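You operate a simulated robot arm through the tools that you are given. There is no shell and no other tool. Be economical: measure what you need, move in short steps, check, and stop when the job is done.

You are at the controls of a simulated robot arm. One attempt, no reset.

## Task
Grip the purple block in the vice and sand its top clean.
Fine: all the old paint off; then put the sanding block back, open the vice and set the block on the blue mat.

It is judged by the outcome, as a careful person would: the job done as asked, and still so three seconds after it is handed in. It fails if anything else is knocked over, pushed out of place, dropped, spilled or broken.

## Robot
A 7-joint arm with a two-finger parallel gripper, fixed in place. Base frame: the origin is at the foot of the arm, x ahead of it, y to its left, z up; the work surface is at about z = 0.85. Lengths are in m, angles in degrees, forces in N, time in s.
With the tool pointing down near the work surface it reaches from about 0.36 to 0.78 m from the base axis. Its first joint turns from -166.0 to 166.0 degrees. Payload 3.91 kg.
Tool frame: the origin (TCP) lies between the finger pads and is the grasp point; the fingertips stand 0.03 m ahead of it; z points along the fingers, y is the line along which they close. Largest opening 0.11 m; finger width 0.02, thickness 0.01; the body of the gripper, 0.048 by 0.112 m, starts 0.055 m behind the TCP.
Orientation is told as [roll, pitch, yaw] about the base's x, y, z axes, in that order, counted from this pose: with the fingers straight down and closing along the base's y, the tool's x points along the base's -x, its y along +y and its z along -z.

## Interface
- The arm moves only by the tool play_rows. Its argument "steps" is a list of rows, each an object of numbers (a shift or turn left out is 0, a gripper value left out holds the last): "claw": the opening, from 0 (shut) to 1 (fully open); "tx", "ty", "tz": the shift along the tool's x, y, z in mm; "ax", "ay", "az": the turn, a rotation vector about the tool's x, y, z in degrees. In form: [{"claw": .., "tx": .., "ty": .., "tz": .., "ax": .., "ay": .., "az": ..}, ...]. A call has 1 to 12 rows; each row shifts and turns the commanded pose from where the row before left it, along the tool's axes as they then stand. A row lasts 0.2 s, in which the tool goes at most 0.05 m and 8.6 degrees; a call with a longer step from one row to the next is refused whole, and so is a gripper value outside its range. Where a pose cannot be reached the arm comes as near as it can. A force on the tool above 90 N (or 10 N above the force at the start of the call, whichever is more), or a blocked arm, ends the call early, and 0.2 s more pass. The fingers move at their own pace (about 0.153 m/s each) and stop on an object; they squeeze with about 39 N. The grip force told is the motor's: it shows also when the fingers shut on nothing. Time passes only in rows, and 0.2 s behind the last, so rows that do not move let the fingers close. The reply holds the time, the measured pose of the TCP, the force on the tool along the base axes, the opening and the grip force, in the units named above and with some noise.
- Cameras (640 x 400 px; columns grow to the right, rows downward): "scene" is fixed at [0.3992, 0.4976, 1.4795]; the picture's right is [-0.77, -0.64, 0.00], its down [-0.60, 0.73, -0.33] and it looks along [0.21, -0.25, -0.95] (base axes); focal length 214 px, centre (320, 200). "wrist" rides on the gripper at [0.077, 0.007, -0.114] in the tool frame; the picture's right is [-0.09, 1.00, 0.00], its down [-0.80, -0.07, -0.59] and it looks along [-0.59, -0.05, 0.80] (tool axes); focal length 270 px, centre (320, 200). There is no depth. A picture from a camera that has moved, and an enlarged one, comes with that camera's place and axes in the base frame and with its lens.
- grab_frame(camera): a new picture of that camera. The clock stands still meanwhile.
- move_column(by): slides the trunk up (or, below 0, down) by that many m; the arm rides with it, the base frame stays. It gives what a move gives, with no picture.
- enlarge(camera, box): a new picture of the part [left, top, right, bottom] of that camera's present view, enlarged. The clock stands still meanwhile.
- hand_in(): hands the job in; it is judged then, once.

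Go step by step. Nothing tells you positions but the pictures and the camera data: compare them with the known pose of the tool, close in by small moves and look again before you grip or let go. The budget is 120 turns and 68 pictures, counting those below and the enlarged ones. Unless the task says otherwise, let go and move clear before handing in, and close with one line.

The tools are called after "Request:" by a JSON object that holds its "api" and its "payload". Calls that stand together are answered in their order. play_rows: Moves the arm, as the interface text tells. Its arguments: {"type":"object","properties":{"steps":{"type":"array"}},"required":["steps"]} The other tools are called the same way: move_column (by) slides the trunk up or down; grab_frame (camera) takes a picture; enlarge (camera, box) takes an enlarged picture of a part of a camera's view; hand_in () hands the job in.

At the start:

```text
t: 0.0
tcp_pos: [0.5429, 0.1289, 1.1542]
tcp_rot: [-0.1, 0.0, 0.0]
ft_force: [0.5, 0.7, -0.2]
finger_gap: 0.1099
gripper_force: 0.0
trunk travel left (down, up): [-0.575, 0.035]
```

scene: 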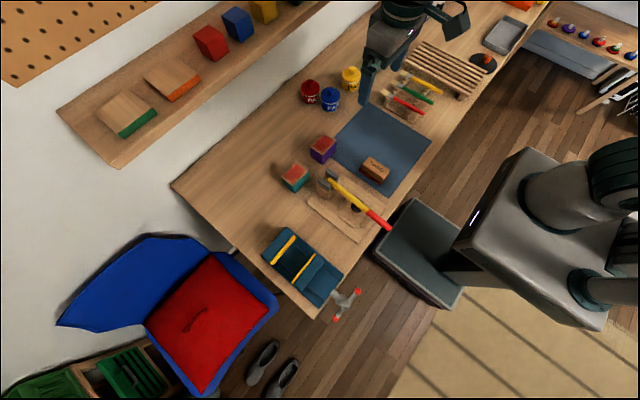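
wrist: 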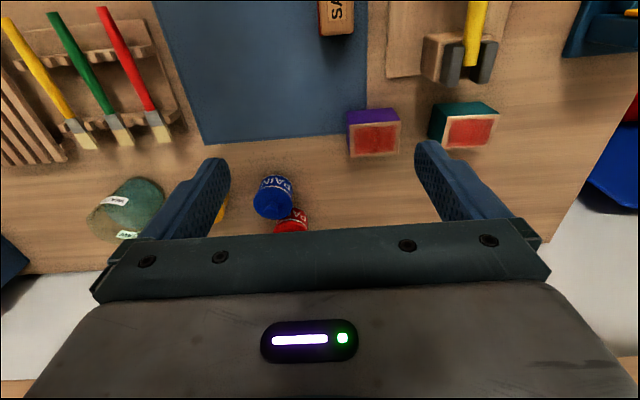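

I see the purple block, a green one, the sanding block on the blue mat, and the vice with a yellow/red lever handle. I'll zoom in first to understand the vice.

Request:
{"api": "enlarge", "payload": {"camera": "scene", "box": [240, 110, 440, 250]}}

Request:
{"api": "enlarge", "payload": {"camera": "wrist", "box": [300, 0, 620, 200]}}

```text
2.86 times, centred on (340, 180) of scene
camera zoom: at [0.3992, 0.4976, 1.4795], right [-0.77, -0.64, 0.0], down [-0.6, 0.73, -0.33], along [0.21, -0.25, -0.95], focal length 613 px, centre (263, 257)
```

zoom: 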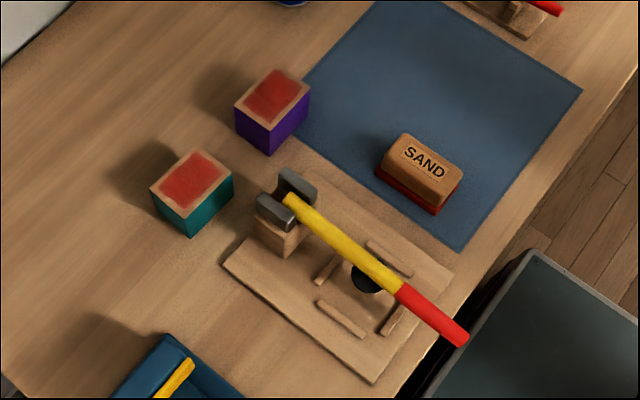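

```text
2.00 times, centred on (460, 100) of wrist
camera zoom: at [0.4663, 0.1349, 1.2682], right [0.09, 1.0, 0.0], down [0.8, -0.07, 0.59], along [0.59, -0.05, -0.8], focal length 541 px, centre (40, 400)
```

zoom: 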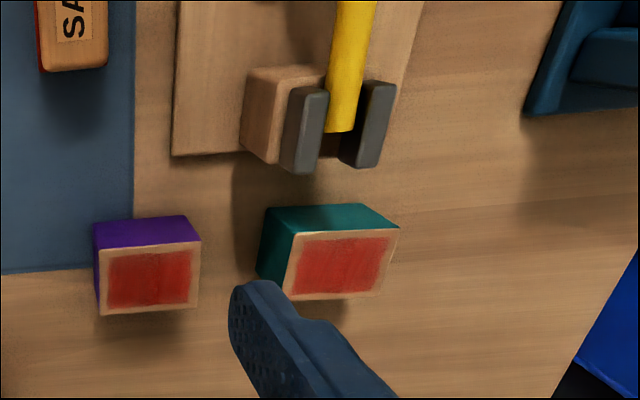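

The jaws look to be near x 0.54, y 0.28–0.31, with a lever running toward the robot. I'll move over there and look closer.

Request:
{"api": "play_rows", "payload": {"steps": [{"ty": 40, "tx": 24}, {"ty": 40, "tx": 24}, {"ty": 40, "tx": 24}, {"ty": 40, "tx": 24}, {}]}}

Request:
{"api": "grab_frame", "payload": {"camera": "wrist"}}

```text
t: 1.2
tcp_pos: [0.4454, 0.2878, 1.1552]
tcp_rot: [0.0, 0.0, -0.1]
ft_force: [-0.1, -0.5, 0.1]
finger_gap: 0.11
gripper_force: 0.1
trunk travel left (down, up): [-0.575, 0.035]
```

```text
63 pictures are left
camera wrist: at [0.3672, 0.2945, 1.2679], right [0.09, 1.0, 0.0], down [0.8, -0.07, 0.59], along [0.59, -0.05, -0.8], focal length 270 px, centre (320, 200)
```

wrist: 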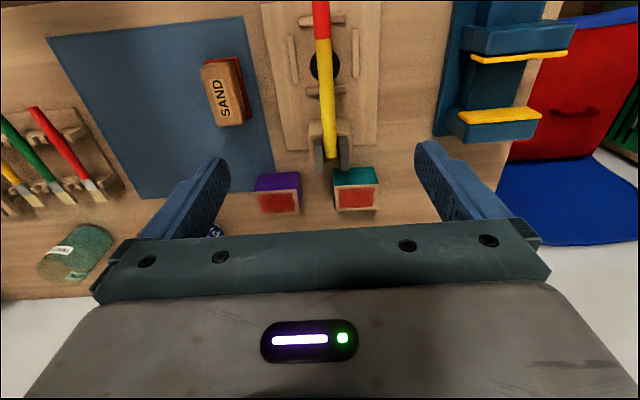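

Request:
{"api": "enlarge", "payload": {"camera": "wrist", "box": [180, 0, 420, 220]}}

Request:
{"api": "enlarge", "payload": {"camera": "scene", "box": [300, 150, 400, 250]}}

```text
1.82 times, centred on (300, 110) of wrist
camera zoom: at [0.3672, 0.2945, 1.2679], right [0.09, 1.0, 0.0], down [0.8, -0.07, 0.59], along [0.59, -0.05, -0.8], focal length 491 px, centre (356, 364)
```

zoom: 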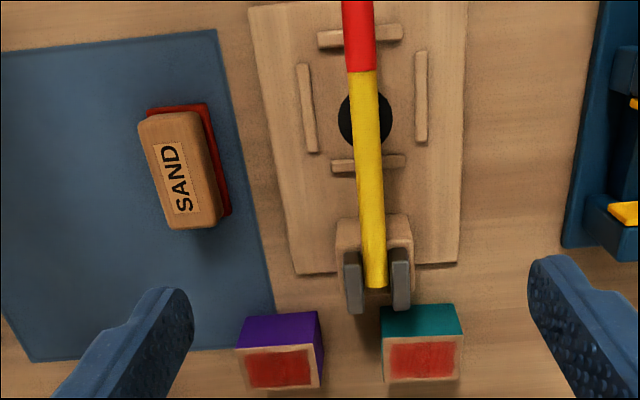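

```text
4.00 times, centred on (350, 200) of scene
camera zoom: at [0.3992, 0.4976, 1.4795], right [-0.77, -0.64, 0.0], down [-0.6, 0.73, -0.33], along [0.21, -0.25, -0.95], focal length 858 px, centre (200, 200)
```

zoom: 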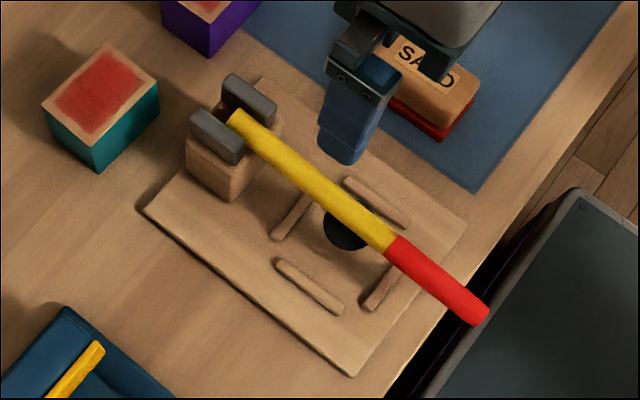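

The wooden fixture is a toggle clamp; the real vice is the blue device with yellow jaw faces and a crank. I'll look closely at that.

Request:
{"api": "enlarge", "payload": {"camera": "scene", "box": [250, 215, 380, 335]}}

Request:
{"api": "play_rows", "payload": {"steps": [{"ty": 40}, {"ty": 40}, {"ty": 40}, {"ty": 10}, {}]}}

Request:
{"api": "grab_frame", "payload": {"camera": "wrist"}}

```text
3.33 times, centred on (315, 275) of scene
camera zoom: at [0.3992, 0.4976, 1.4795], right [-0.77, -0.64, 0.0], down [-0.6, 0.73, -0.33], along [0.21, -0.25, -0.95], focal length 715 px, centre (337, -50)
```

zoom: 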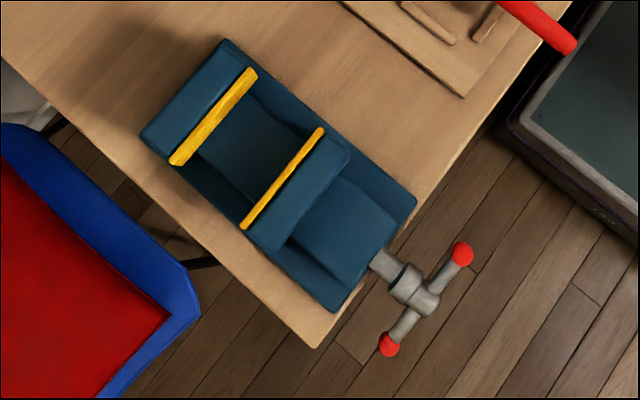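

```text
t: 2.4
tcp_pos: [0.4461, 0.4177, 1.1553]
tcp_rot: [0.0, 0.0, 0.0]
ft_force: [-0.4, 0.3, -0.1]
finger_gap: 0.1099
gripper_force: 0.0
trunk travel left (down, up): [-0.575, 0.035]
```

```text
59 pictures are left
camera wrist: at [0.3687, 0.4244, 1.2678], right [0.09, 1.0, 0.0], down [0.8, -0.07, 0.59], along [0.59, -0.05, -0.8], focal length 270 px, centre (320, 200)
```

wrist: 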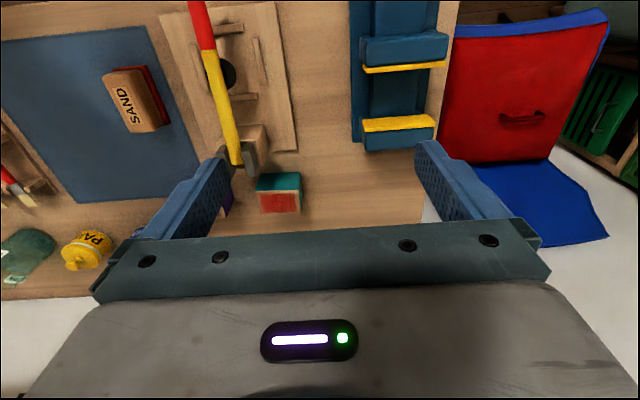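

The vice's screw runs along x, with its crank near (0.31, 0.51) and its bar lying along y. Next I'll look at the vice closely from the side the robot is on, then go for the block.

Request:
{"api": "enlarge", "payload": {"camera": "wrist", "box": [330, 0, 470, 160]}}

Request:
{"api": "play_rows", "payload": {"steps": [{"ty": -45, "tx": -15}, {"ty": -45, "tx": -15}, {"ty": -45, "tx": -15}, {"ty": -45, "tx": -15}, {"ty": -45, "tx": -15, "tz": 30}, {"tz": 40}, {"tz": 25}, {}]}}

Request:
{"api": "grab_frame", "payload": {"camera": "wrist"}}

```text
2.50 times, centred on (400, 80) of wrist
camera zoom: at [0.3687, 0.4244, 1.2678], right [0.09, 1.0, 0.0], down [0.8, -0.07, 0.59], along [0.59, -0.05, -0.8], focal length 676 px, centre (120, 500)
```

zoom: 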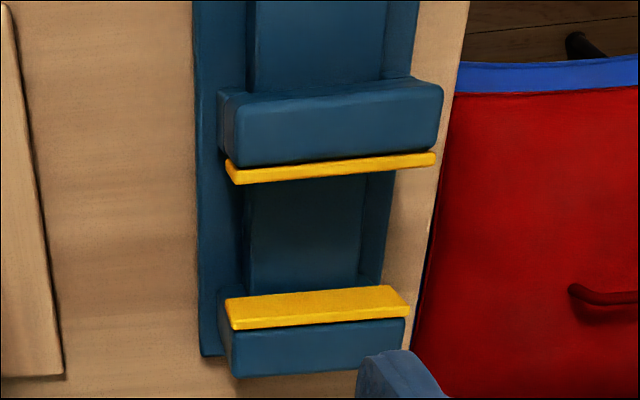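

```text
refused: row 5 steps farther than a row can; nothing moved
```

```text
57 pictures are left
camera wrist: at [0.3687, 0.4244, 1.2678], right [0.09, 1.0, 0.0], down [0.8, -0.07, 0.59], along [0.59, -0.05, -0.8], focal length 270 px, centre (320, 200)
```

wrist: 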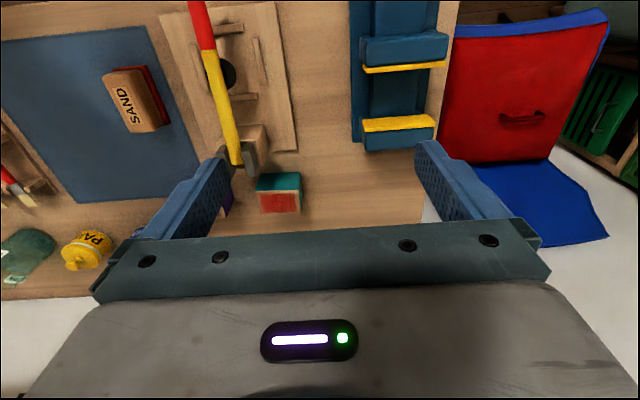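

The vice floor seems to be at about z 0.897, the jaw tops at 0.934, and the gap runs from x 0.44 to 0.507. Now I'll go above the purple block.

Request:
{"api": "play_rows", "payload": {"steps": [{"ty": -45, "tx": -15}, {"ty": -45, "tx": -15}, {"ty": -45, "tx": -15}, {"ty": -45, "tx": -15}, {"ty": -42, "tx": -15}, {"tz": 40}, {"tz": 40}, {"tz": 15}, {}]}}

Request:
{"api": "grab_frame", "payload": {"camera": "wrist"}}

```text
t: 4.4
tcp_pos: [0.5225, 0.1966, 1.058]
tcp_rot: [0.0, 0.1, 0.0]
ft_force: [-0.4, 0.7, 0.3]
finger_gap: 0.1102
gripper_force: 0.0
trunk travel left (down, up): [-0.575, 0.035]
```

```text
56 pictures are left
camera wrist: at [0.4458, 0.2038, 1.1711], right [0.09, 1.0, 0.0], down [0.8, -0.07, 0.59], along [0.59, -0.05, -0.8], focal length 270 px, centre (320, 200)
```

wrist: 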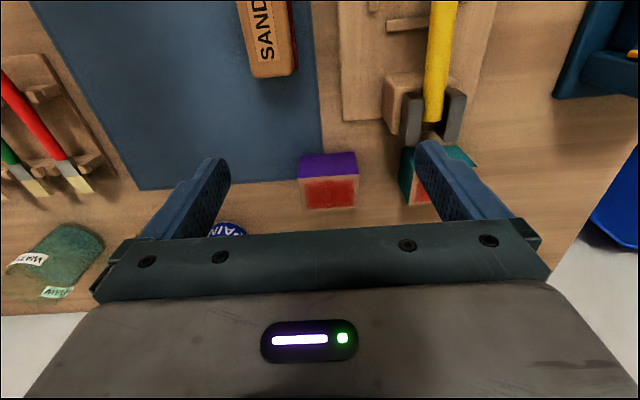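

Request:
{"api": "enlarge", "payload": {"camera": "wrist", "box": [270, 130, 390, 230]}}

Request:
{"api": "enlarge", "payload": {"camera": "scene", "box": [290, 120, 360, 170]}}

```text
4.00 times, centred on (330, 180) of wrist
camera zoom: at [0.4458, 0.2038, 1.1711], right [0.09, 1.0, 0.0], down [0.8, -0.07, 0.59], along [0.59, -0.05, -0.8], focal length 1081 px, centre (280, 280)
```

zoom: 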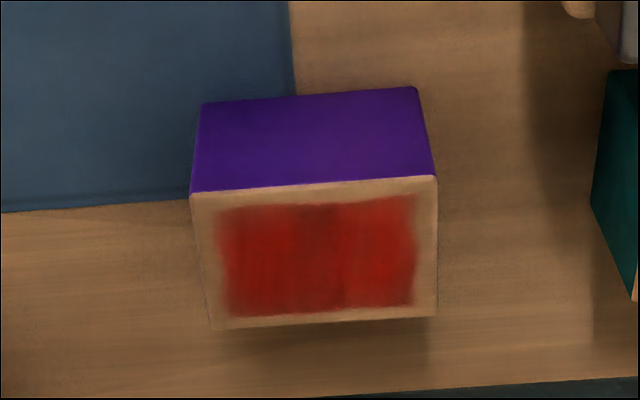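

```text
8.00 times, centred on (325, 145) of scene
camera zoom: at [0.3992, 0.4976, 1.4795], right [-0.77, -0.64, 0.0], down [-0.6, 0.73, -0.33], along [0.21, -0.25, -0.95], focal length 1716 px, centre (280, 640)
```

zoom: 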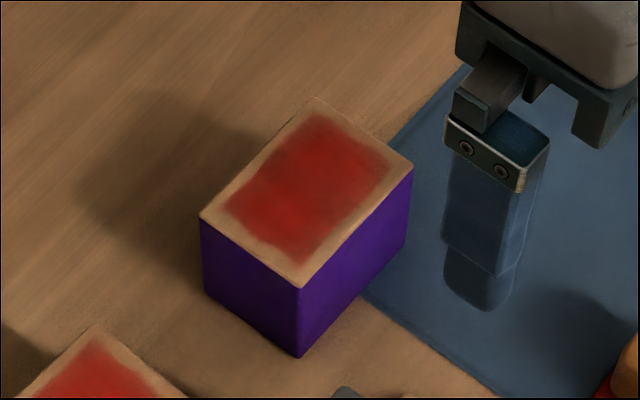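

The block works out as centred at (0.633, 0.200), about 50 × 71 mm and 57 mm tall, square to the axes. I'll move above it and descend part way.

Request:
{"api": "play_rows", "payload": {"steps": [{"claw": 0.86, "tx": -37, "ty": 3}, {"tx": -37}, {"tx": -36.5}, {"tz": 40}, {"tz": 40}, {}]}}

Request:
{"api": "enlarge", "payload": {"camera": "scene", "box": [280, 90, 380, 180]}}

Request:
{"api": "grab_frame", "payload": {"camera": "wrist"}}

```text
t: 5.8
tcp_pos: [0.631, 0.2, 0.9811]
tcp_rot: [0.1, 0.0, 0.0]
ft_force: [0.2, 0.6, -0.4]
finger_gap: 0.0947
gripper_force: 0.1
trunk travel left (down, up): [-0.575, 0.035]
```

```text
4.44 times, centred on (330, 135) of scene
camera zoom: at [0.3992, 0.4976, 1.4795], right [-0.77, -0.64, 0.0], down [-0.6, 0.73, -0.33], along [0.21, -0.25, -0.95], focal length 953 px, centre (276, 489)
```

zoom: 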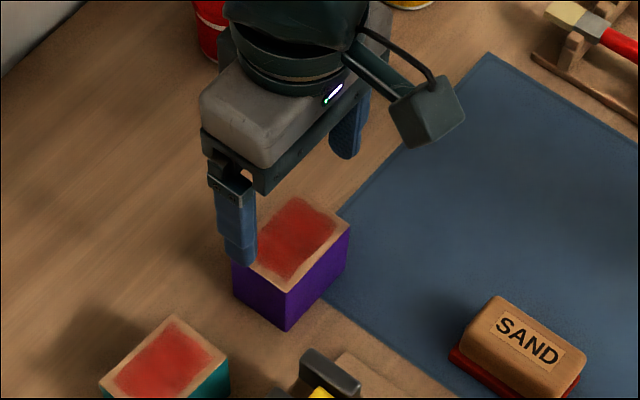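

```text
52 pictures are left
camera wrist: at [0.5541, 0.2066, 1.0938], right [0.09, 1.0, 0.0], down [0.8, -0.07, 0.59], along [0.59, -0.05, -0.8], focal length 270 px, centre (320, 200)
```

wrist: 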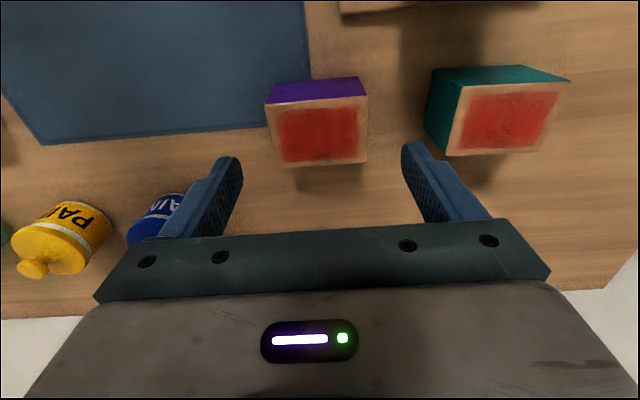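

The gripper is centred on the block. I'll descend and grip.

Request:
{"api": "play_rows", "payload": {"steps": [{"tz": 30}, {"tz": 30}, {"tz": 24}, {}, {"claw": 0.3}, {}, {}]}}

```text
t: 7.4
tcp_pos: [0.6354, 0.1996, 0.8967]
tcp_rot: [-0.1, 0.0, -0.1]
ft_force: [0.6, -0.8, 0.4]
finger_gap: 0.0717
gripper_force: 38.8
trunk travel left (down, up): [-0.575, 0.035]
```

It's gripped (71.7 mm). I'll lift it and carry it over the vice.

Request:
{"api": "play_rows", "payload": {"steps": [{"tz": -20}, {"tz": -45}, {"tz": -45}, {"tz": -45}, {"tz": -45}, {}]}}

Request:
{"api": "play_rows", "payload": {"steps": [{"tx": 20, "ty": 39.4}, {"tx": 20, "ty": 39.4}, {"tx": 20, "ty": 39.4}, {"tx": 20, "ty": 39.4}, {"tx": 20, "ty": 39.4}, {"tx": 20, "ty": 39.4}, {"tx": 20, "ty": 39.4}, {"tx": 20, "ty": 39.4}, {}, {}]}}

Request:
{"api": "grab_frame", "payload": {"camera": "wrist"}}

Request:
{"api": "enlarge", "payload": {"camera": "scene", "box": [240, 200, 380, 330]}}

```text
t: 8.8
tcp_pos: [0.633, 0.1997, 1.0934]
tcp_rot: [-0.1, 0.1, -0.1]
ft_force: [0.2, -0.4, -0.8]
finger_gap: 0.0713
gripper_force: 39.0
trunk travel left (down, up): [-0.575, 0.035]
```

```text
t: 11.0
tcp_pos: [0.4696, 0.5169, 1.0949]
tcp_rot: [-0.1, 0.0, 0.0]
ft_force: [0.0, 0.0, -2.1]
finger_gap: 0.0714
gripper_force: 39.2
trunk travel left (down, up): [-0.575, 0.035]
```

```text
51 pictures are left
camera wrist: at [0.3923, 0.5236, 1.2087], right [0.09, 1.0, 0.0], down [0.8, -0.07, 0.59], along [0.59, -0.05, -0.8], focal length 270 px, centre (320, 200)
```

wrist: 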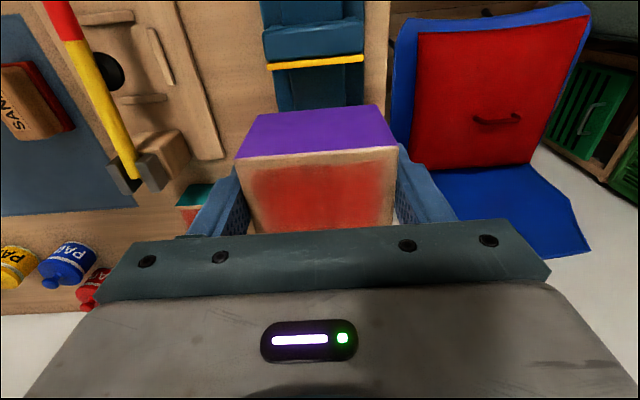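

```text
3.08 times, centred on (310, 265) of scene
camera zoom: at [0.3992, 0.4976, 1.4795], right [-0.77, -0.64, 0.0], down [-0.6, 0.73, -0.33], along [0.21, -0.25, -0.95], focal length 660 px, centre (351, 0)
```

zoom: 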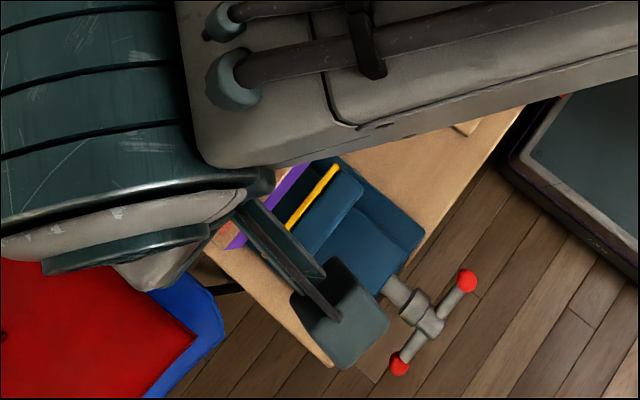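

The block sits centred in the hand. I'll shift to x 0.474 and lower it to just above the jaws for a check.

Request:
{"api": "play_rows", "payload": {"steps": [{"tx": -4, "tz": 30}, {"tz": 30}, {"tz": 30}, {"tz": 16}, {}, {}]}}

Request:
{"api": "grab_frame", "payload": {"camera": "wrist"}}

Request:
{"api": "enlarge", "payload": {"camera": "scene", "box": [250, 210, 370, 320]}}

```text
t: 12.4
tcp_pos: [0.4748, 0.5158, 0.9912]
tcp_rot: [0.1, 0.0, 0.0]
ft_force: [-0.4, -0.5, -1.6]
finger_gap: 0.0715
gripper_force: 39.2
trunk travel left (down, up): [-0.575, 0.035]
```

```text
49 pictures are left
camera wrist: at [0.3982, 0.5231, 1.1033], right [0.09, 1.0, 0.0], down [0.8, -0.07, 0.59], along [0.59, -0.05, -0.8], focal length 270 px, centre (320, 200)
```

wrist: 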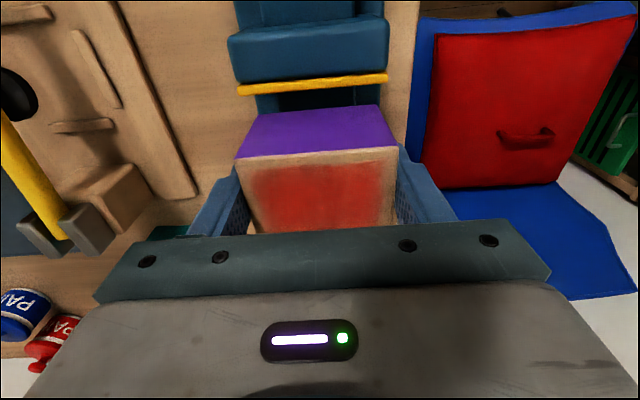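

```text
3.64 times, centred on (310, 265) of scene
camera zoom: at [0.3992, 0.4976, 1.4795], right [-0.77, -0.64, 0.0], down [-0.6, 0.73, -0.33], along [0.21, -0.25, -0.95], focal length 780 px, centre (356, -36)
```

zoom: 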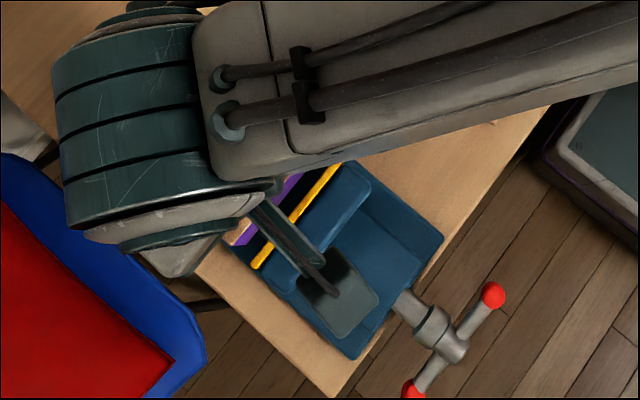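

There is clearance on both sides. I'll lower slowly to contact.

Request:
{"api": "play_rows", "payload": {"steps": [{"tz": 15}, {"tz": 15}, {"tz": 8}, {"tz": 3}, {}]}}

```text
t: 13.6
tcp_pos: [0.4765, 0.5146, 0.9498]
tcp_rot: [0.0, 0.0, 0.0]
ft_force: [0.4, -0.1, -1.3]
finger_gap: 0.0713
gripper_force: 39.7
trunk travel left (down, up): [-0.575, 0.035]
```

Request:
{"api": "play_rows", "payload": {"steps": [{"tz": 3}, {"tz": 2}, {}]}}

Request:
{"api": "grab_frame", "payload": {"camera": "wrist"}}

```text
t: 14.4
tcp_pos: [0.4774, 0.5136, 0.9443]
tcp_rot: [0.0, 0.0, 0.0]
ft_force: [0.2, 0.0, -1.6]
finger_gap: 0.0713
gripper_force: 38.8
trunk travel left (down, up): [-0.575, 0.035]
```

```text
47 pictures are left
camera wrist: at [0.3997, 0.5216, 1.0578], right [0.09, 1.0, 0.0], down [0.8, -0.07, 0.59], along [0.59, -0.05, -0.8], focal length 270 px, centre (320, 200)
```

wrist: 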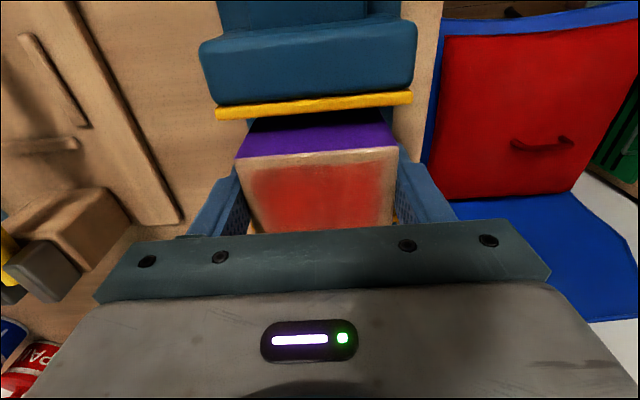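

It isn't touching the floor yet, so I'll continue in 2 mm steps.

Request:
{"api": "play_rows", "payload": {"steps": [{"tx": 2, "tz": 2}, {"tz": 2}, {"tz": 2}, {}]}}

```text
t: 15.4
tcp_pos: [0.4748, 0.515, 0.942]
tcp_rot: [0.2, -0.2, 0.0]
ft_force: [-0.8, -1.7, 27.4]
finger_gap: 0.0716
gripper_force: 39.1
trunk travel left (down, up): [-0.575, 0.035]
```

Contact with the vice floor. I'll ease off and slide the block against the fixed (far) jaw before letting go.

Request:
{"api": "play_rows", "payload": {"steps": [{"tz": -3}, {"tx": -3}, {"tx": -2}, {"tx": -2}, {"tx": -2}, {}]}}

```text
t: 16.8
tcp_pos: [0.4795, 0.5145, 0.9425]
tcp_rot: [0.0, 0.1, 0.1]
ft_force: [-26.4, -0.7, 15.6]
finger_gap: 0.0715
gripper_force: 38.6
trunk travel left (down, up): [-0.575, 0.035]
```

It touches the fixed jaw. I'll ease off, release and rise.

Request:
{"api": "play_rows", "payload": {"steps": [{"tx": 2}, {"claw": 0.82}, {}, {"tz": -20}, {"tz": -40}, {"tz": -40}, {"tz": -40}, {}]}}

Request:
{"api": "grab_frame", "payload": {"camera": "wrist"}}

```text
t: 18.6
tcp_pos: [0.4816, 0.5155, 1.0837]
tcp_rot: [0.0, 0.0, -0.1]
ft_force: [-0.2, -0.2, -0.4]
finger_gap: 0.0901
gripper_force: 0.0
trunk travel left (down, up): [-0.575, 0.035]
```

```text
46 pictures are left
camera wrist: at [0.4041, 0.5212, 1.1961], right [0.09, 1.0, 0.0], down [0.8, -0.07, 0.59], along [0.59, -0.05, -0.8], focal length 270 px, centre (320, 200)
```

wrist: 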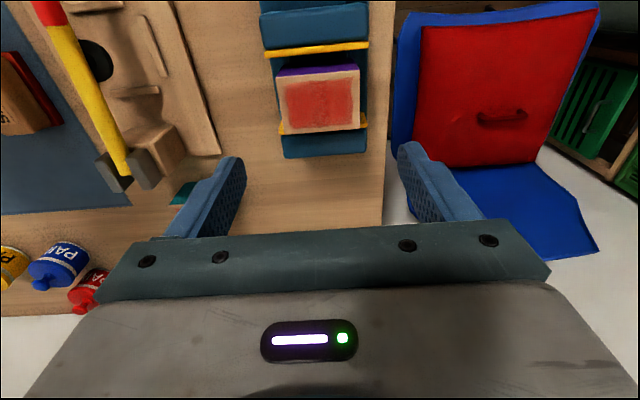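

The block stands against the fixed jaw. Now I'll move back toward the robot to look at the crank.

Request:
{"api": "play_rows", "payload": {"steps": [{"tx": 40, "tz": -20}, {"tx": 45}, {"tx": 45}, {"tx": 40}, {"tx": 10}, {}, {}]}}

Request:
{"api": "grab_frame", "payload": {"camera": "wrist"}}

Request:
{"api": "enlarge", "payload": {"camera": "scene", "box": [260, 220, 380, 330]}}

```text
t: 20.2
tcp_pos: [0.3023, 0.5125, 1.1008]
tcp_rot: [0.1, 0.0, 0.1]
ft_force: [-0.3, 0.0, -0.5]
finger_gap: 0.0903
gripper_force: 0.1
trunk travel left (down, up): [-0.575, 0.035]
```

```text
45 pictures are left
camera wrist: at [0.225, 0.5192, 1.2136], right [0.09, 1.0, 0.0], down [0.8, -0.07, 0.59], along [0.59, -0.05, -0.8], focal length 270 px, centre (320, 200)
```

wrist: 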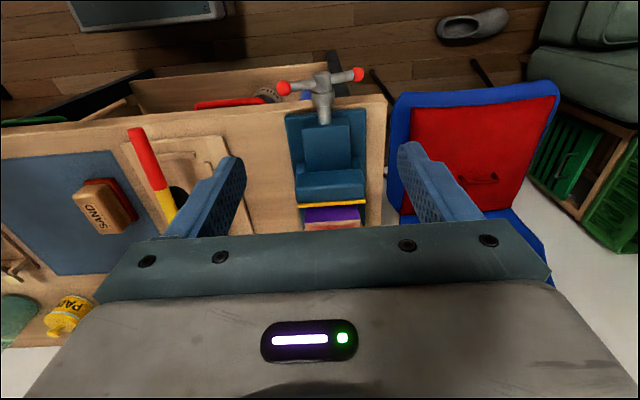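

```text
3.64 times, centred on (320, 275) of scene
camera zoom: at [0.3992, 0.4976, 1.4795], right [-0.77, -0.64, 0.0], down [-0.6, 0.73, -0.33], along [0.21, -0.25, -0.95], focal length 780 px, centre (320, -73)
```

zoom: 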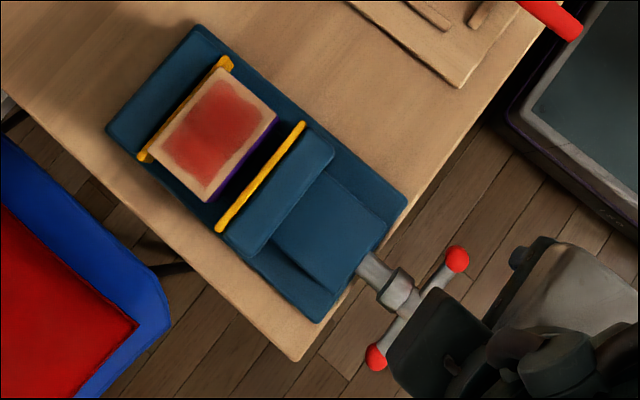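

The crank axis is near y 0.515, z 0.87, with ball A at (0.302, 0.470, 0.888) and ball B at (0.302, 0.559, 0.852). I'll turn the gripper 90° so the fingers close along x, then take ball B over the top, which is clockwise and tightening.

Request:
{"api": "play_rows", "payload": {"steps": [{"az": -8.2}, {"az": -8.2}, {"az": -8.2}, {"az": -8.2}, {"az": -8.2}, {"az": -8.2}, {"az": -8.2}, {"az": -8.2}, {"az": -8.2}, {"az": -8.2}, {"az": -8, "claw": 0.35}, {}]}}

Request:
{"api": "grab_frame", "payload": {"camera": "wrist"}}

```text
t: 22.8
tcp_pos: [0.3043, 0.5147, 1.0994]
tcp_rot: [0.0, 0.0, 90.0]
ft_force: [-0.3, 0.0, 0.8]
finger_gap: 0.0383
gripper_force: 0.1
trunk travel left (down, up): [-0.575, 0.035]
```

```text
43 pictures are left
camera wrist: at [0.2955, 0.4378, 1.2137], right [-1.0, 0.09, 0.0], down [0.07, 0.8, 0.59], along [0.05, 0.59, -0.8], focal length 270 px, centre (320, 200)
```

wrist: 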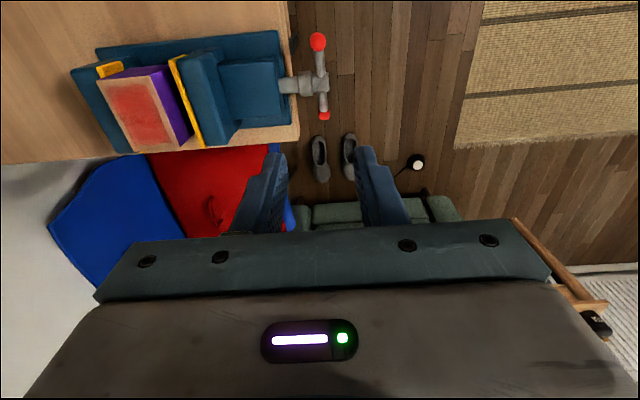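

I'll move above ball B and descend part way.

Request:
{"api": "play_rows", "payload": {"steps": [{"tx": -46, "ty": 4, "claw": 0.32}, {"tz": 40}, {"tz": 40}, {"tz": 40}, {"tz": 40}, {}]}}

Request:
{"api": "grab_frame", "payload": {"camera": "wrist"}}

Request:
{"api": "enlarge", "payload": {"camera": "scene", "box": [280, 240, 400, 340]}}

```text
t: 24.2
tcp_pos: [0.2981, 0.5637, 0.9431]
tcp_rot: [0.0, 0.0, 89.9]
ft_force: [-0.5, -0.2, -0.1]
finger_gap: 0.0352
gripper_force: 0.0
trunk travel left (down, up): [-0.575, 0.035]
```

```text
42 pictures are left
camera wrist: at [0.2905, 0.4866, 1.0557], right [-1.0, 0.09, 0.0], down [0.07, 0.8, 0.59], along [0.05, 0.59, -0.8], focal length 270 px, centre (320, 200)
```

wrist: 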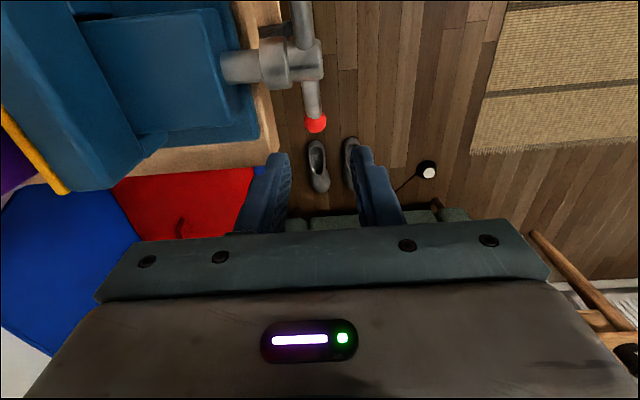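

```text
4.00 times, centred on (340, 290) of scene
camera zoom: at [0.3992, 0.4976, 1.4795], right [-0.77, -0.64, 0.0], down [-0.6, 0.73, -0.33], along [0.21, -0.25, -0.95], focal length 858 px, centre (240, -160)
```

zoom: 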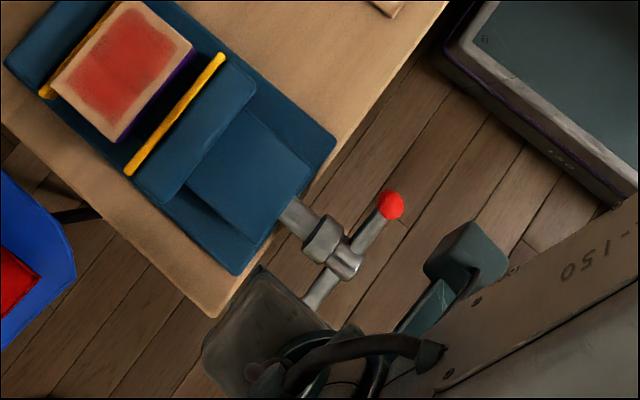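

Ball B is confirmed at (0.300, 0.562). I'll descend and grip it.

Request:
{"api": "play_rows", "payload": {"steps": [{"tx": 2, "ty": -2, "tz": 30}, {"tz": 30}, {"tz": 18}, {}, {"claw": 0.0}, {}]}}

Request:
{"api": "grab_frame", "payload": {"camera": "wrist"}}

```text
t: 25.6
tcp_pos: [0.3022, 0.56, 0.864]
tcp_rot: [0.0, 0.0, 89.9]
ft_force: [9.5, 0.1, -1.0]
finger_gap: 0.0152
gripper_force: 44.6
trunk travel left (down, up): [-0.575, 0.035]
```

```text
40 pictures are left
camera wrist: at [0.2933, 0.4831, 0.9763], right [-1.0, 0.09, 0.0], down [0.07, 0.8, 0.59], along [0.05, 0.59, -0.8], focal length 270 px, centre (320, 200)
```

wrist: 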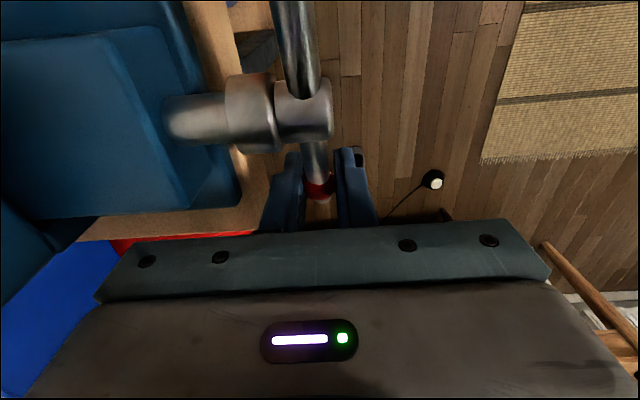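

It's firmly gripped. I'll follow the arc about the crank axis in small steps and watch the forces.

Request:
{"api": "play_rows", "payload": {"steps": [{"tx": -2.1, "tz": -6.5, "ty": -0.7}, {"tx": -1.2, "tz": -6.8}, {"tx": -0.3, "tz": -6.8}, {"tx": 0.7, "tz": -6.8}, {"tx": 1.7, "tz": -6.7}, {"tx": 2.6, "tz": -6.4}, {}]}}

Request:
{"api": "grab_frame", "payload": {"camera": "wrist"}}

```text
t: 27.2
tcp_pos: [0.301, 0.5619, 0.9004]
tcp_rot: [0.1, 0.1, 90.0]
ft_force: [-0.5, 11.7, -19.6]
finger_gap: 0.0153
gripper_force: 44.7
trunk travel left (down, up): [-0.575, 0.035]
```

```text
39 pictures are left
camera wrist: at [0.2938, 0.485, 1.0147], right [-1.0, 0.09, 0.0], down [0.07, 0.8, 0.59], along [0.05, 0.59, -0.81], focal length 270 px, centre (320, 200)
```

wrist: 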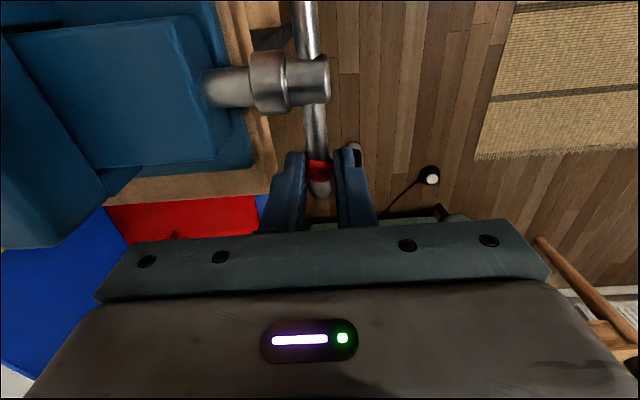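

The crank is turning with about 20 N of drag. I'll continue over the top.

Request:
{"api": "play_rows", "payload": {"steps": [{"tx": 1.8, "tz": -6}, {"tx": 4.2, "tz": -5.4}, {"tx": 5, "tz": -4.8}, {"tx": 5.6, "tz": -4.1}, {"tx": 6.1, "tz": -3.2}, {"tx": 6.5, "tz": -2.4}, {"tx": 6.7, "tz": -1.4}, {"tx": 6.9, "tz": -0.5}, {}]}}

Request:
{"api": "enlarge", "payload": {"camera": "scene", "box": [250, 220, 390, 330]}}

```text
t: 28.8
tcp_pos: [0.3051, 0.4955, 0.9522]
tcp_rot: [-0.9, -3.2, 89.4]
ft_force: [0.1, 0.2, -0.3]
finger_gap: 0.0
gripper_force: 37.5
trunk travel left (down, up): [-0.575, 0.035]
stopped in row 7: the arm was blocked; the commanded pose is now the measured one
```

```text
3.64 times, centred on (320, 275) of scene
camera zoom: at [0.3992, 0.4976, 1.4795], right [-0.77, -0.64, 0.0], down [-0.6, 0.73, -0.33], along [0.21, -0.25, -0.95], focal length 780 px, centre (320, -73)
```

zoom: 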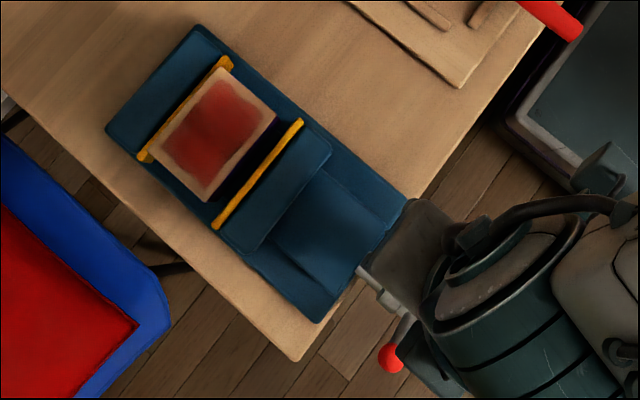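

The fingers slipped off, but the jaw advanced about 3 mm for under a quarter turn, so about one turn will be enough. I'll look where the bar is now.

Request:
{"api": "play_rows", "payload": {"steps": [{"tz": -30}, {"tz": -30, "ax": 0.9, "ay": 3.2}, {"tx": 20, "tz": -40, "claw": 0.32}, {"tz": -30}, {}]}}

Request:
{"api": "grab_frame", "payload": {"camera": "wrist"}}

Request:
{"api": "enlarge", "payload": {"camera": "scene", "box": [250, 220, 390, 330]}}

```text
t: 29.1
tcp_pos: [0.3012, 0.4303, 0.9888]
tcp_rot: [-0.9, -6.2, 89.7]
ft_force: [1.3, -0.3, 1.9]
finger_gap: 0.0
gripper_force: 37.7
trunk travel left (down, up): [-0.575, 0.035]
stopped in row 1: the arm was blocked; the commanded pose is now the measured one
```

```text
37 pictures are left
camera wrist: at [0.291, 0.3419, 1.0929], right [-1.0, 0.09, 0.0], down [0.07, 0.73, 0.68], along [0.07, 0.67, -0.74], focal length 270 px, centre (320, 200)
```

wrist: 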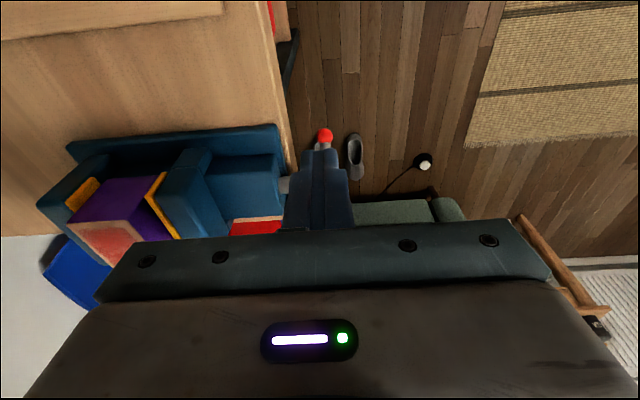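

```text
3.64 times, centred on (320, 275) of scene
camera zoom: at [0.3992, 0.4976, 1.4795], right [-0.77, -0.64, 0.0], down [-0.6, 0.73, -0.33], along [0.21, -0.25, -0.95], focal length 780 px, centre (320, -73)
```

zoom: 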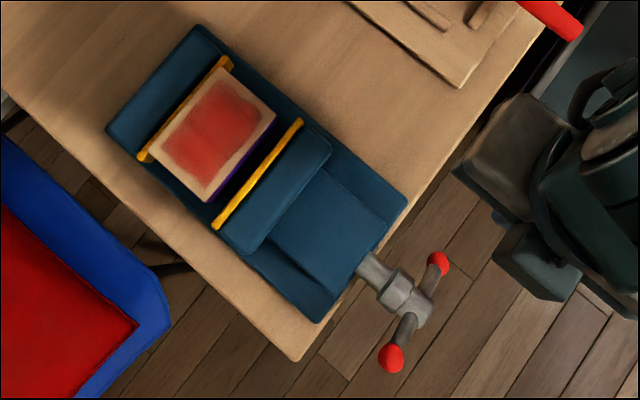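

The arm recoiled upward. I'll settle it and straighten the tool.

Request:
{"api": "play_rows", "payload": {"steps": [{}, {}, {"tz": -20}, {"tz": -20}, {}]}}

```text
t: 30.3
tcp_pos: [0.2979, 0.4653, 1.0098]
tcp_rot: [-0.5, -4.0, 90.1]
ft_force: [-0.5, 0.1, -0.6]
finger_gap: 0.0
gripper_force: 37.6
trunk travel left (down, up): [-0.575, 0.035]
```

Request:
{"api": "play_rows", "payload": {"steps": [{"ay": 4, "ax": -0.5, "claw": 0.35}, {"tz": -20}, {}]}}

Request:
{"api": "grab_frame", "payload": {"camera": "wrist"}}

```text
t: 31.1
tcp_pos: [0.2986, 0.4596, 1.0314]
tcp_rot: [-0.1, -0.3, 90.0]
ft_force: [0.2, 1.1, 0.2]
finger_gap: 0.0387
gripper_force: 0.1
trunk travel left (down, up): [-0.575, 0.035]
```

```text
35 pictures are left
camera wrist: at [0.2909, 0.3816, 1.1442], right [-1.0, 0.09, 0.0], down [0.07, 0.8, 0.6], along [0.05, 0.6, -0.8], focal length 270 px, centre (320, 200)
```

wrist: 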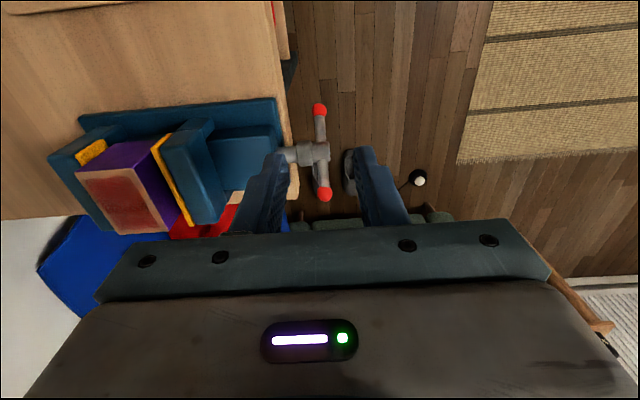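

The refined crank centre is about (y 0.5125, z 0.883) with R 0.0487, and ball B is now at (0.302, 0.545, 0.919). I'll re-grip B with the corrected circle.

Request:
{"api": "play_rows", "payload": {"steps": [{"tx": -43, "ty": -3.5, "claw": 0.35}, {"tx": -42}, {"tz": 30}, {"tz": 30}, {}]}}

Request:
{"api": "grab_frame", "payload": {"camera": "wrist"}}

```text
t: 32.3
tcp_pos: [0.3016, 0.5453, 0.9727]
tcp_rot: [0.0, -0.3, 89.8]
ft_force: [0.4, 0.9, 0.5]
finger_gap: 0.0384
gripper_force: 0.1
trunk travel left (down, up): [-0.575, 0.035]
```

```text
34 pictures are left
camera wrist: at [0.2942, 0.4666, 1.0854], right [-1.0, 0.09, 0.0], down [0.07, 0.8, 0.6], along [0.05, 0.6, -0.8], focal length 270 px, centre (320, 200)
```

wrist: 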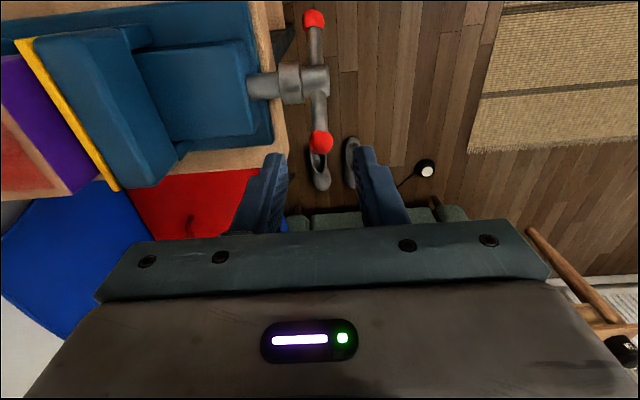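

The estimate holds. I'll descend and grip.

Request:
{"api": "play_rows", "payload": {"steps": [{"tx": 1, "tz": 23}, {"tz": 22}, {}, {"claw": 0.0}, {}, {}]}}

```text
t: 33.7
tcp_pos: [0.3009, 0.5421, 0.9275]
tcp_rot: [0.0, -0.3, 90.0]
ft_force: [-8.8, -3.5, -0.3]
finger_gap: 0.0151
gripper_force: 44.7
trunk travel left (down, up): [-0.575, 0.035]
```

Request:
{"api": "play_rows", "payload": {"steps": [{"tx": 4.5, "tz": -3.8, "ty": 0.5}, {"tx": 5, "tz": -3.2}, {"tx": 5.4, "tz": -2.6}, {"tx": 5.6, "tz": -1.8}, {"tx": 5.8, "tz": -1.2}, {}]}}

```text
t: 35.1
tcp_pos: [0.3014, 0.5181, 0.9424]
tcp_rot: [-0.2, -0.5, 90.1]
ft_force: [-14.2, 23.2, -3.6]
finger_gap: 0.0149
gripper_force: 45.2
trunk travel left (down, up): [-0.575, 0.035]
```

Request:
{"api": "play_rows", "payload": {"steps": [{"tx": 5.9, "tz": -0.5, "ty": 1}, {"tx": 6, "tz": 0.3}, {"tx": 5.8, "tz": 0.9}, {"tx": 5.7, "tz": 1.7}, {}]}}

Request:
{"api": "grab_frame", "payload": {"camera": "wrist"}}

```text
t: 36.3
tcp_pos: [0.301, 0.4941, 0.9358]
tcp_rot: [0.0, -0.2, 90.1]
ft_force: [-0.5, -0.5, 0.1]
finger_gap: 0.0001
gripper_force: 38.1
trunk travel left (down, up): [-0.575, 0.035]
```

```text
33 pictures are left
camera wrist: at [0.2933, 0.4183, 1.0479], right [-1.0, 0.09, 0.0], down [0.07, 0.8, 0.6], along [0.05, 0.59, -0.8], focal length 270 px, centre (320, 200)
```

wrist: 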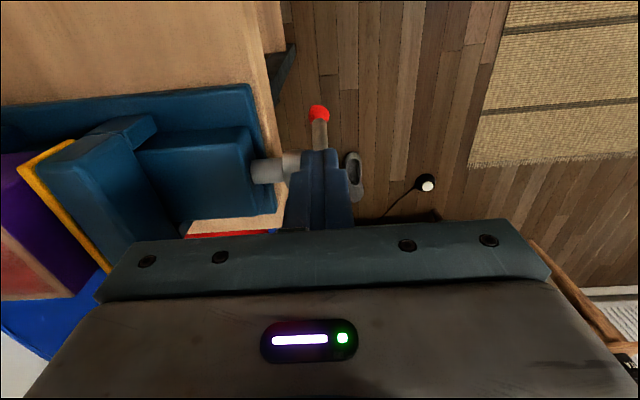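

It slipped again. Pushing the bar with closed fingers should be more robust than pinching the ball, so I'll rise and look at the bar angle.

Request:
{"api": "play_rows", "payload": {"steps": [{"tz": -40}, {"tz": -40}, {"tx": 45}, {}]}}

Request:
{"api": "enlarge", "payload": {"camera": "scene", "box": [250, 220, 390, 330]}}

Request:
{"api": "grab_frame", "payload": {"camera": "wrist"}}

```text
t: 37.3
tcp_pos: [0.3013, 0.4454, 1.018]
tcp_rot: [0.0, -0.5, 90.0]
ft_force: [0.3, -0.1, -0.5]
finger_gap: 0.0001
gripper_force: 37.2
trunk travel left (down, up): [-0.575, 0.035]
```

```text
3.64 times, centred on (320, 275) of scene
camera zoom: at [0.3992, 0.4976, 1.4795], right [-0.77, -0.64, 0.0], down [-0.6, 0.73, -0.33], along [0.21, -0.25, -0.95], focal length 780 px, centre (320, -73)
```

zoom: 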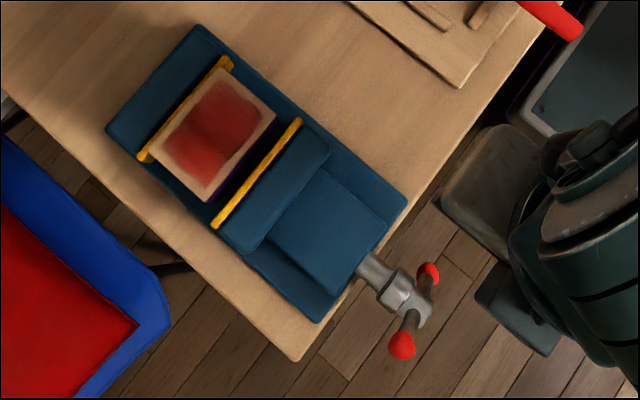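

```text
31 pictures are left
camera wrist: at [0.2937, 0.3678, 1.1312], right [-1.0, 0.09, 0.0], down [0.07, 0.8, 0.6], along [0.05, 0.6, -0.8], focal length 270 px, centre (320, 200)
```

wrist: 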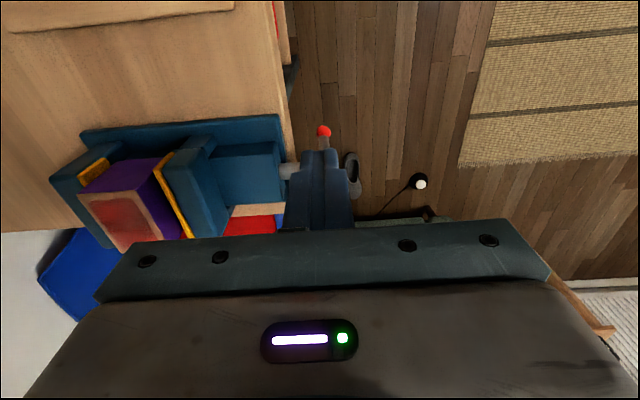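

Ball B is at about 64° above the left horizontal. I'll place the closed fingers just to its left (+y) and then push it over the top.

Request:
{"api": "play_rows", "payload": {"steps": [{"tx": -40, "ty": -2}, {"tx": -40}, {"tx": -36}, {}, {"tz": 40}, {"tz": 40}, {}]}}

Request:
{"api": "grab_frame", "payload": {"camera": "wrist"}}

```text
t: 38.9
tcp_pos: [0.3044, 0.5624, 0.9377]
tcp_rot: [0.0, -0.4, 90.0]
ft_force: [-0.6, 0.4, 0.2]
finger_gap: 0.0002
gripper_force: 37.9
trunk travel left (down, up): [-0.575, 0.035]
```

```text
30 pictures are left
camera wrist: at [0.2969, 0.4849, 1.0501], right [-1.0, 0.09, 0.0], down [0.07, 0.8, 0.6], along [0.05, 0.6, -0.8], focal length 270 px, centre (320, 200)
```

wrist: 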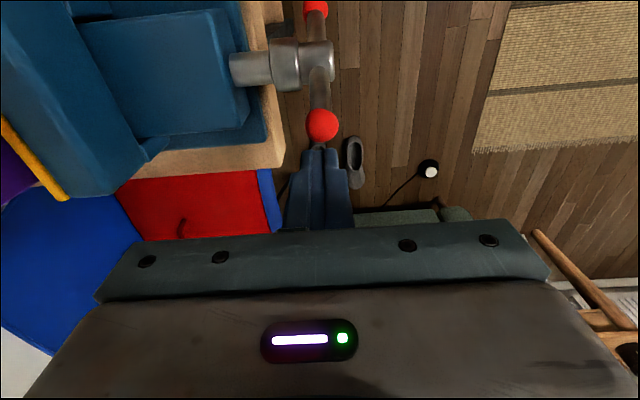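

Aligned behind the ball. Pushing now.

Request:
{"api": "play_rows", "payload": {"steps": [{"tx": 10}, {"tx": 6.5}, {"tx": 6.5}, {"tx": 4.2}, {"tx": 4.2}, {"tx": 4.2, "tz": -2}, {"tx": 4.2, "tz": -2}, {}]}}

```text
t: 40.7
tcp_pos: [0.3025, 0.5241, 0.9414]
tcp_rot: [0.0, -0.4, 89.8]
ft_force: [0.1, 0.2, 0.3]
finger_gap: 0.0
gripper_force: 38.1
trunk travel left (down, up): [-0.575, 0.035]
```

Request:
{"api": "grab_frame", "payload": {"camera": "wrist"}}

```text
29 pictures are left
camera wrist: at [0.2954, 0.4459, 1.0545], right [-1.0, 0.09, 0.0], down [0.07, 0.8, 0.6], along [0.05, 0.6, -0.8], focal length 270 px, centre (320, 200)
```

wrist: 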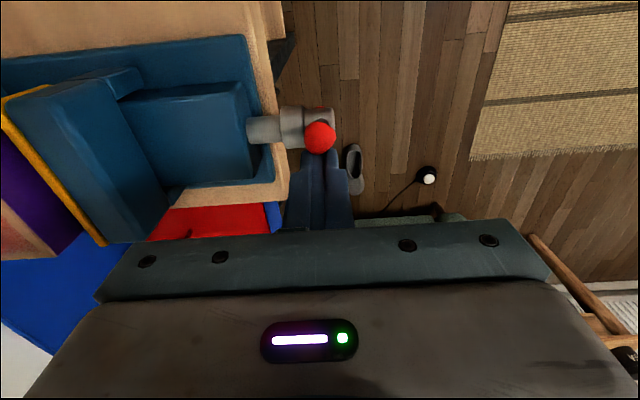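

Pushing works; the bar is past vertical. I'll continue the arc down the right side.

Request:
{"api": "play_rows", "payload": {"steps": [{"tx": 8.1, "tz": -4.7}, {"tx": 6.6, "tz": -0.1}, {"tx": 5.5, "tz": 2.8}, {"tx": 4.9, "tz": 3.7}, {"tx": 4.2, "tz": 4.5}, {"tx": 3.2, "tz": 5.1}, {"tx": 5, "tz": 5.7}, {"tx": 7, "tz": 6}, {"tx": 2.5, "tz": 4.4}, {"tx": 1.5, "tz": 5.1}, {}]}}

Request:
{"api": "grab_frame", "payload": {"camera": "wrist"}}

Request:
{"api": "enlarge", "payload": {"camera": "scene", "box": [250, 220, 390, 330]}}

```text
t: 43.1
tcp_pos: [0.3035, 0.4745, 0.9093]
tcp_rot: [0.0, -0.4, 89.8]
ft_force: [-0.3, -0.3, 1.1]
finger_gap: 0.0001
gripper_force: 38.0
trunk travel left (down, up): [-0.575, 0.035]
```

```text
28 pictures are left
camera wrist: at [0.2961, 0.398, 1.0207], right [-1.0, 0.09, 0.0], down [0.07, 0.8, 0.6], along [0.05, 0.6, -0.8], focal length 270 px, centre (320, 200)
```

wrist: 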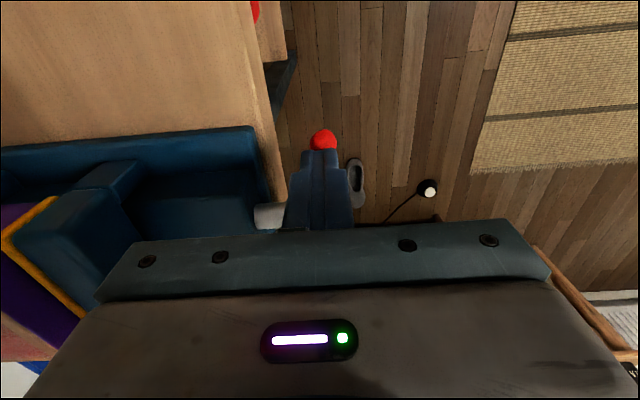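

```text
3.64 times, centred on (320, 275) of scene
camera zoom: at [0.3992, 0.4976, 1.4795], right [-0.77, -0.64, 0.0], down [-0.6, 0.73, -0.33], along [0.21, -0.25, -0.95], focal length 780 px, centre (320, -73)
```

zoom: 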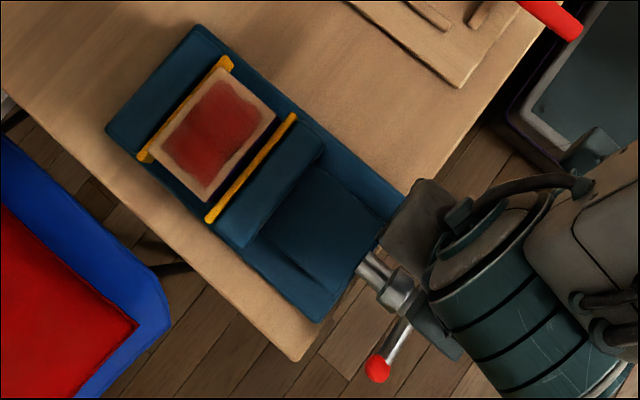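

B is at about 194° and the jaw is closing. I'll push a bit further, then go around for ball A.

Request:
{"api": "play_rows", "payload": {"steps": [{"tx": -2, "tz": 5.2}, {"tx": -2, "tz": 4.7}, {"tx": -3, "tz": 4}, {"tx": -2, "tz": 2.5}, {}, {"tz": -40}, {"tz": -40}, {"tz": -40}, {}]}}

Request:
{"api": "grab_frame", "payload": {"camera": "wrist"}}

```text
t: 45.1
tcp_pos: [0.2995, 0.4848, 1.0105]
tcp_rot: [0.0, -0.3, 90.0]
ft_force: [-0.2, -0.1, 0.8]
finger_gap: 0.0
gripper_force: 37.9
trunk travel left (down, up): [-0.575, 0.035]
```

```text
26 pictures are left
camera wrist: at [0.2927, 0.4062, 1.1232], right [-1.0, 0.09, 0.0], down [0.07, 0.8, 0.6], along [0.05, 0.6, -0.8], focal length 270 px, centre (320, 200)
```

wrist: 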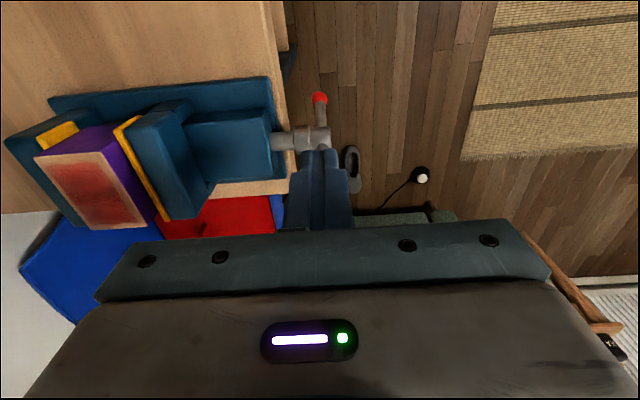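

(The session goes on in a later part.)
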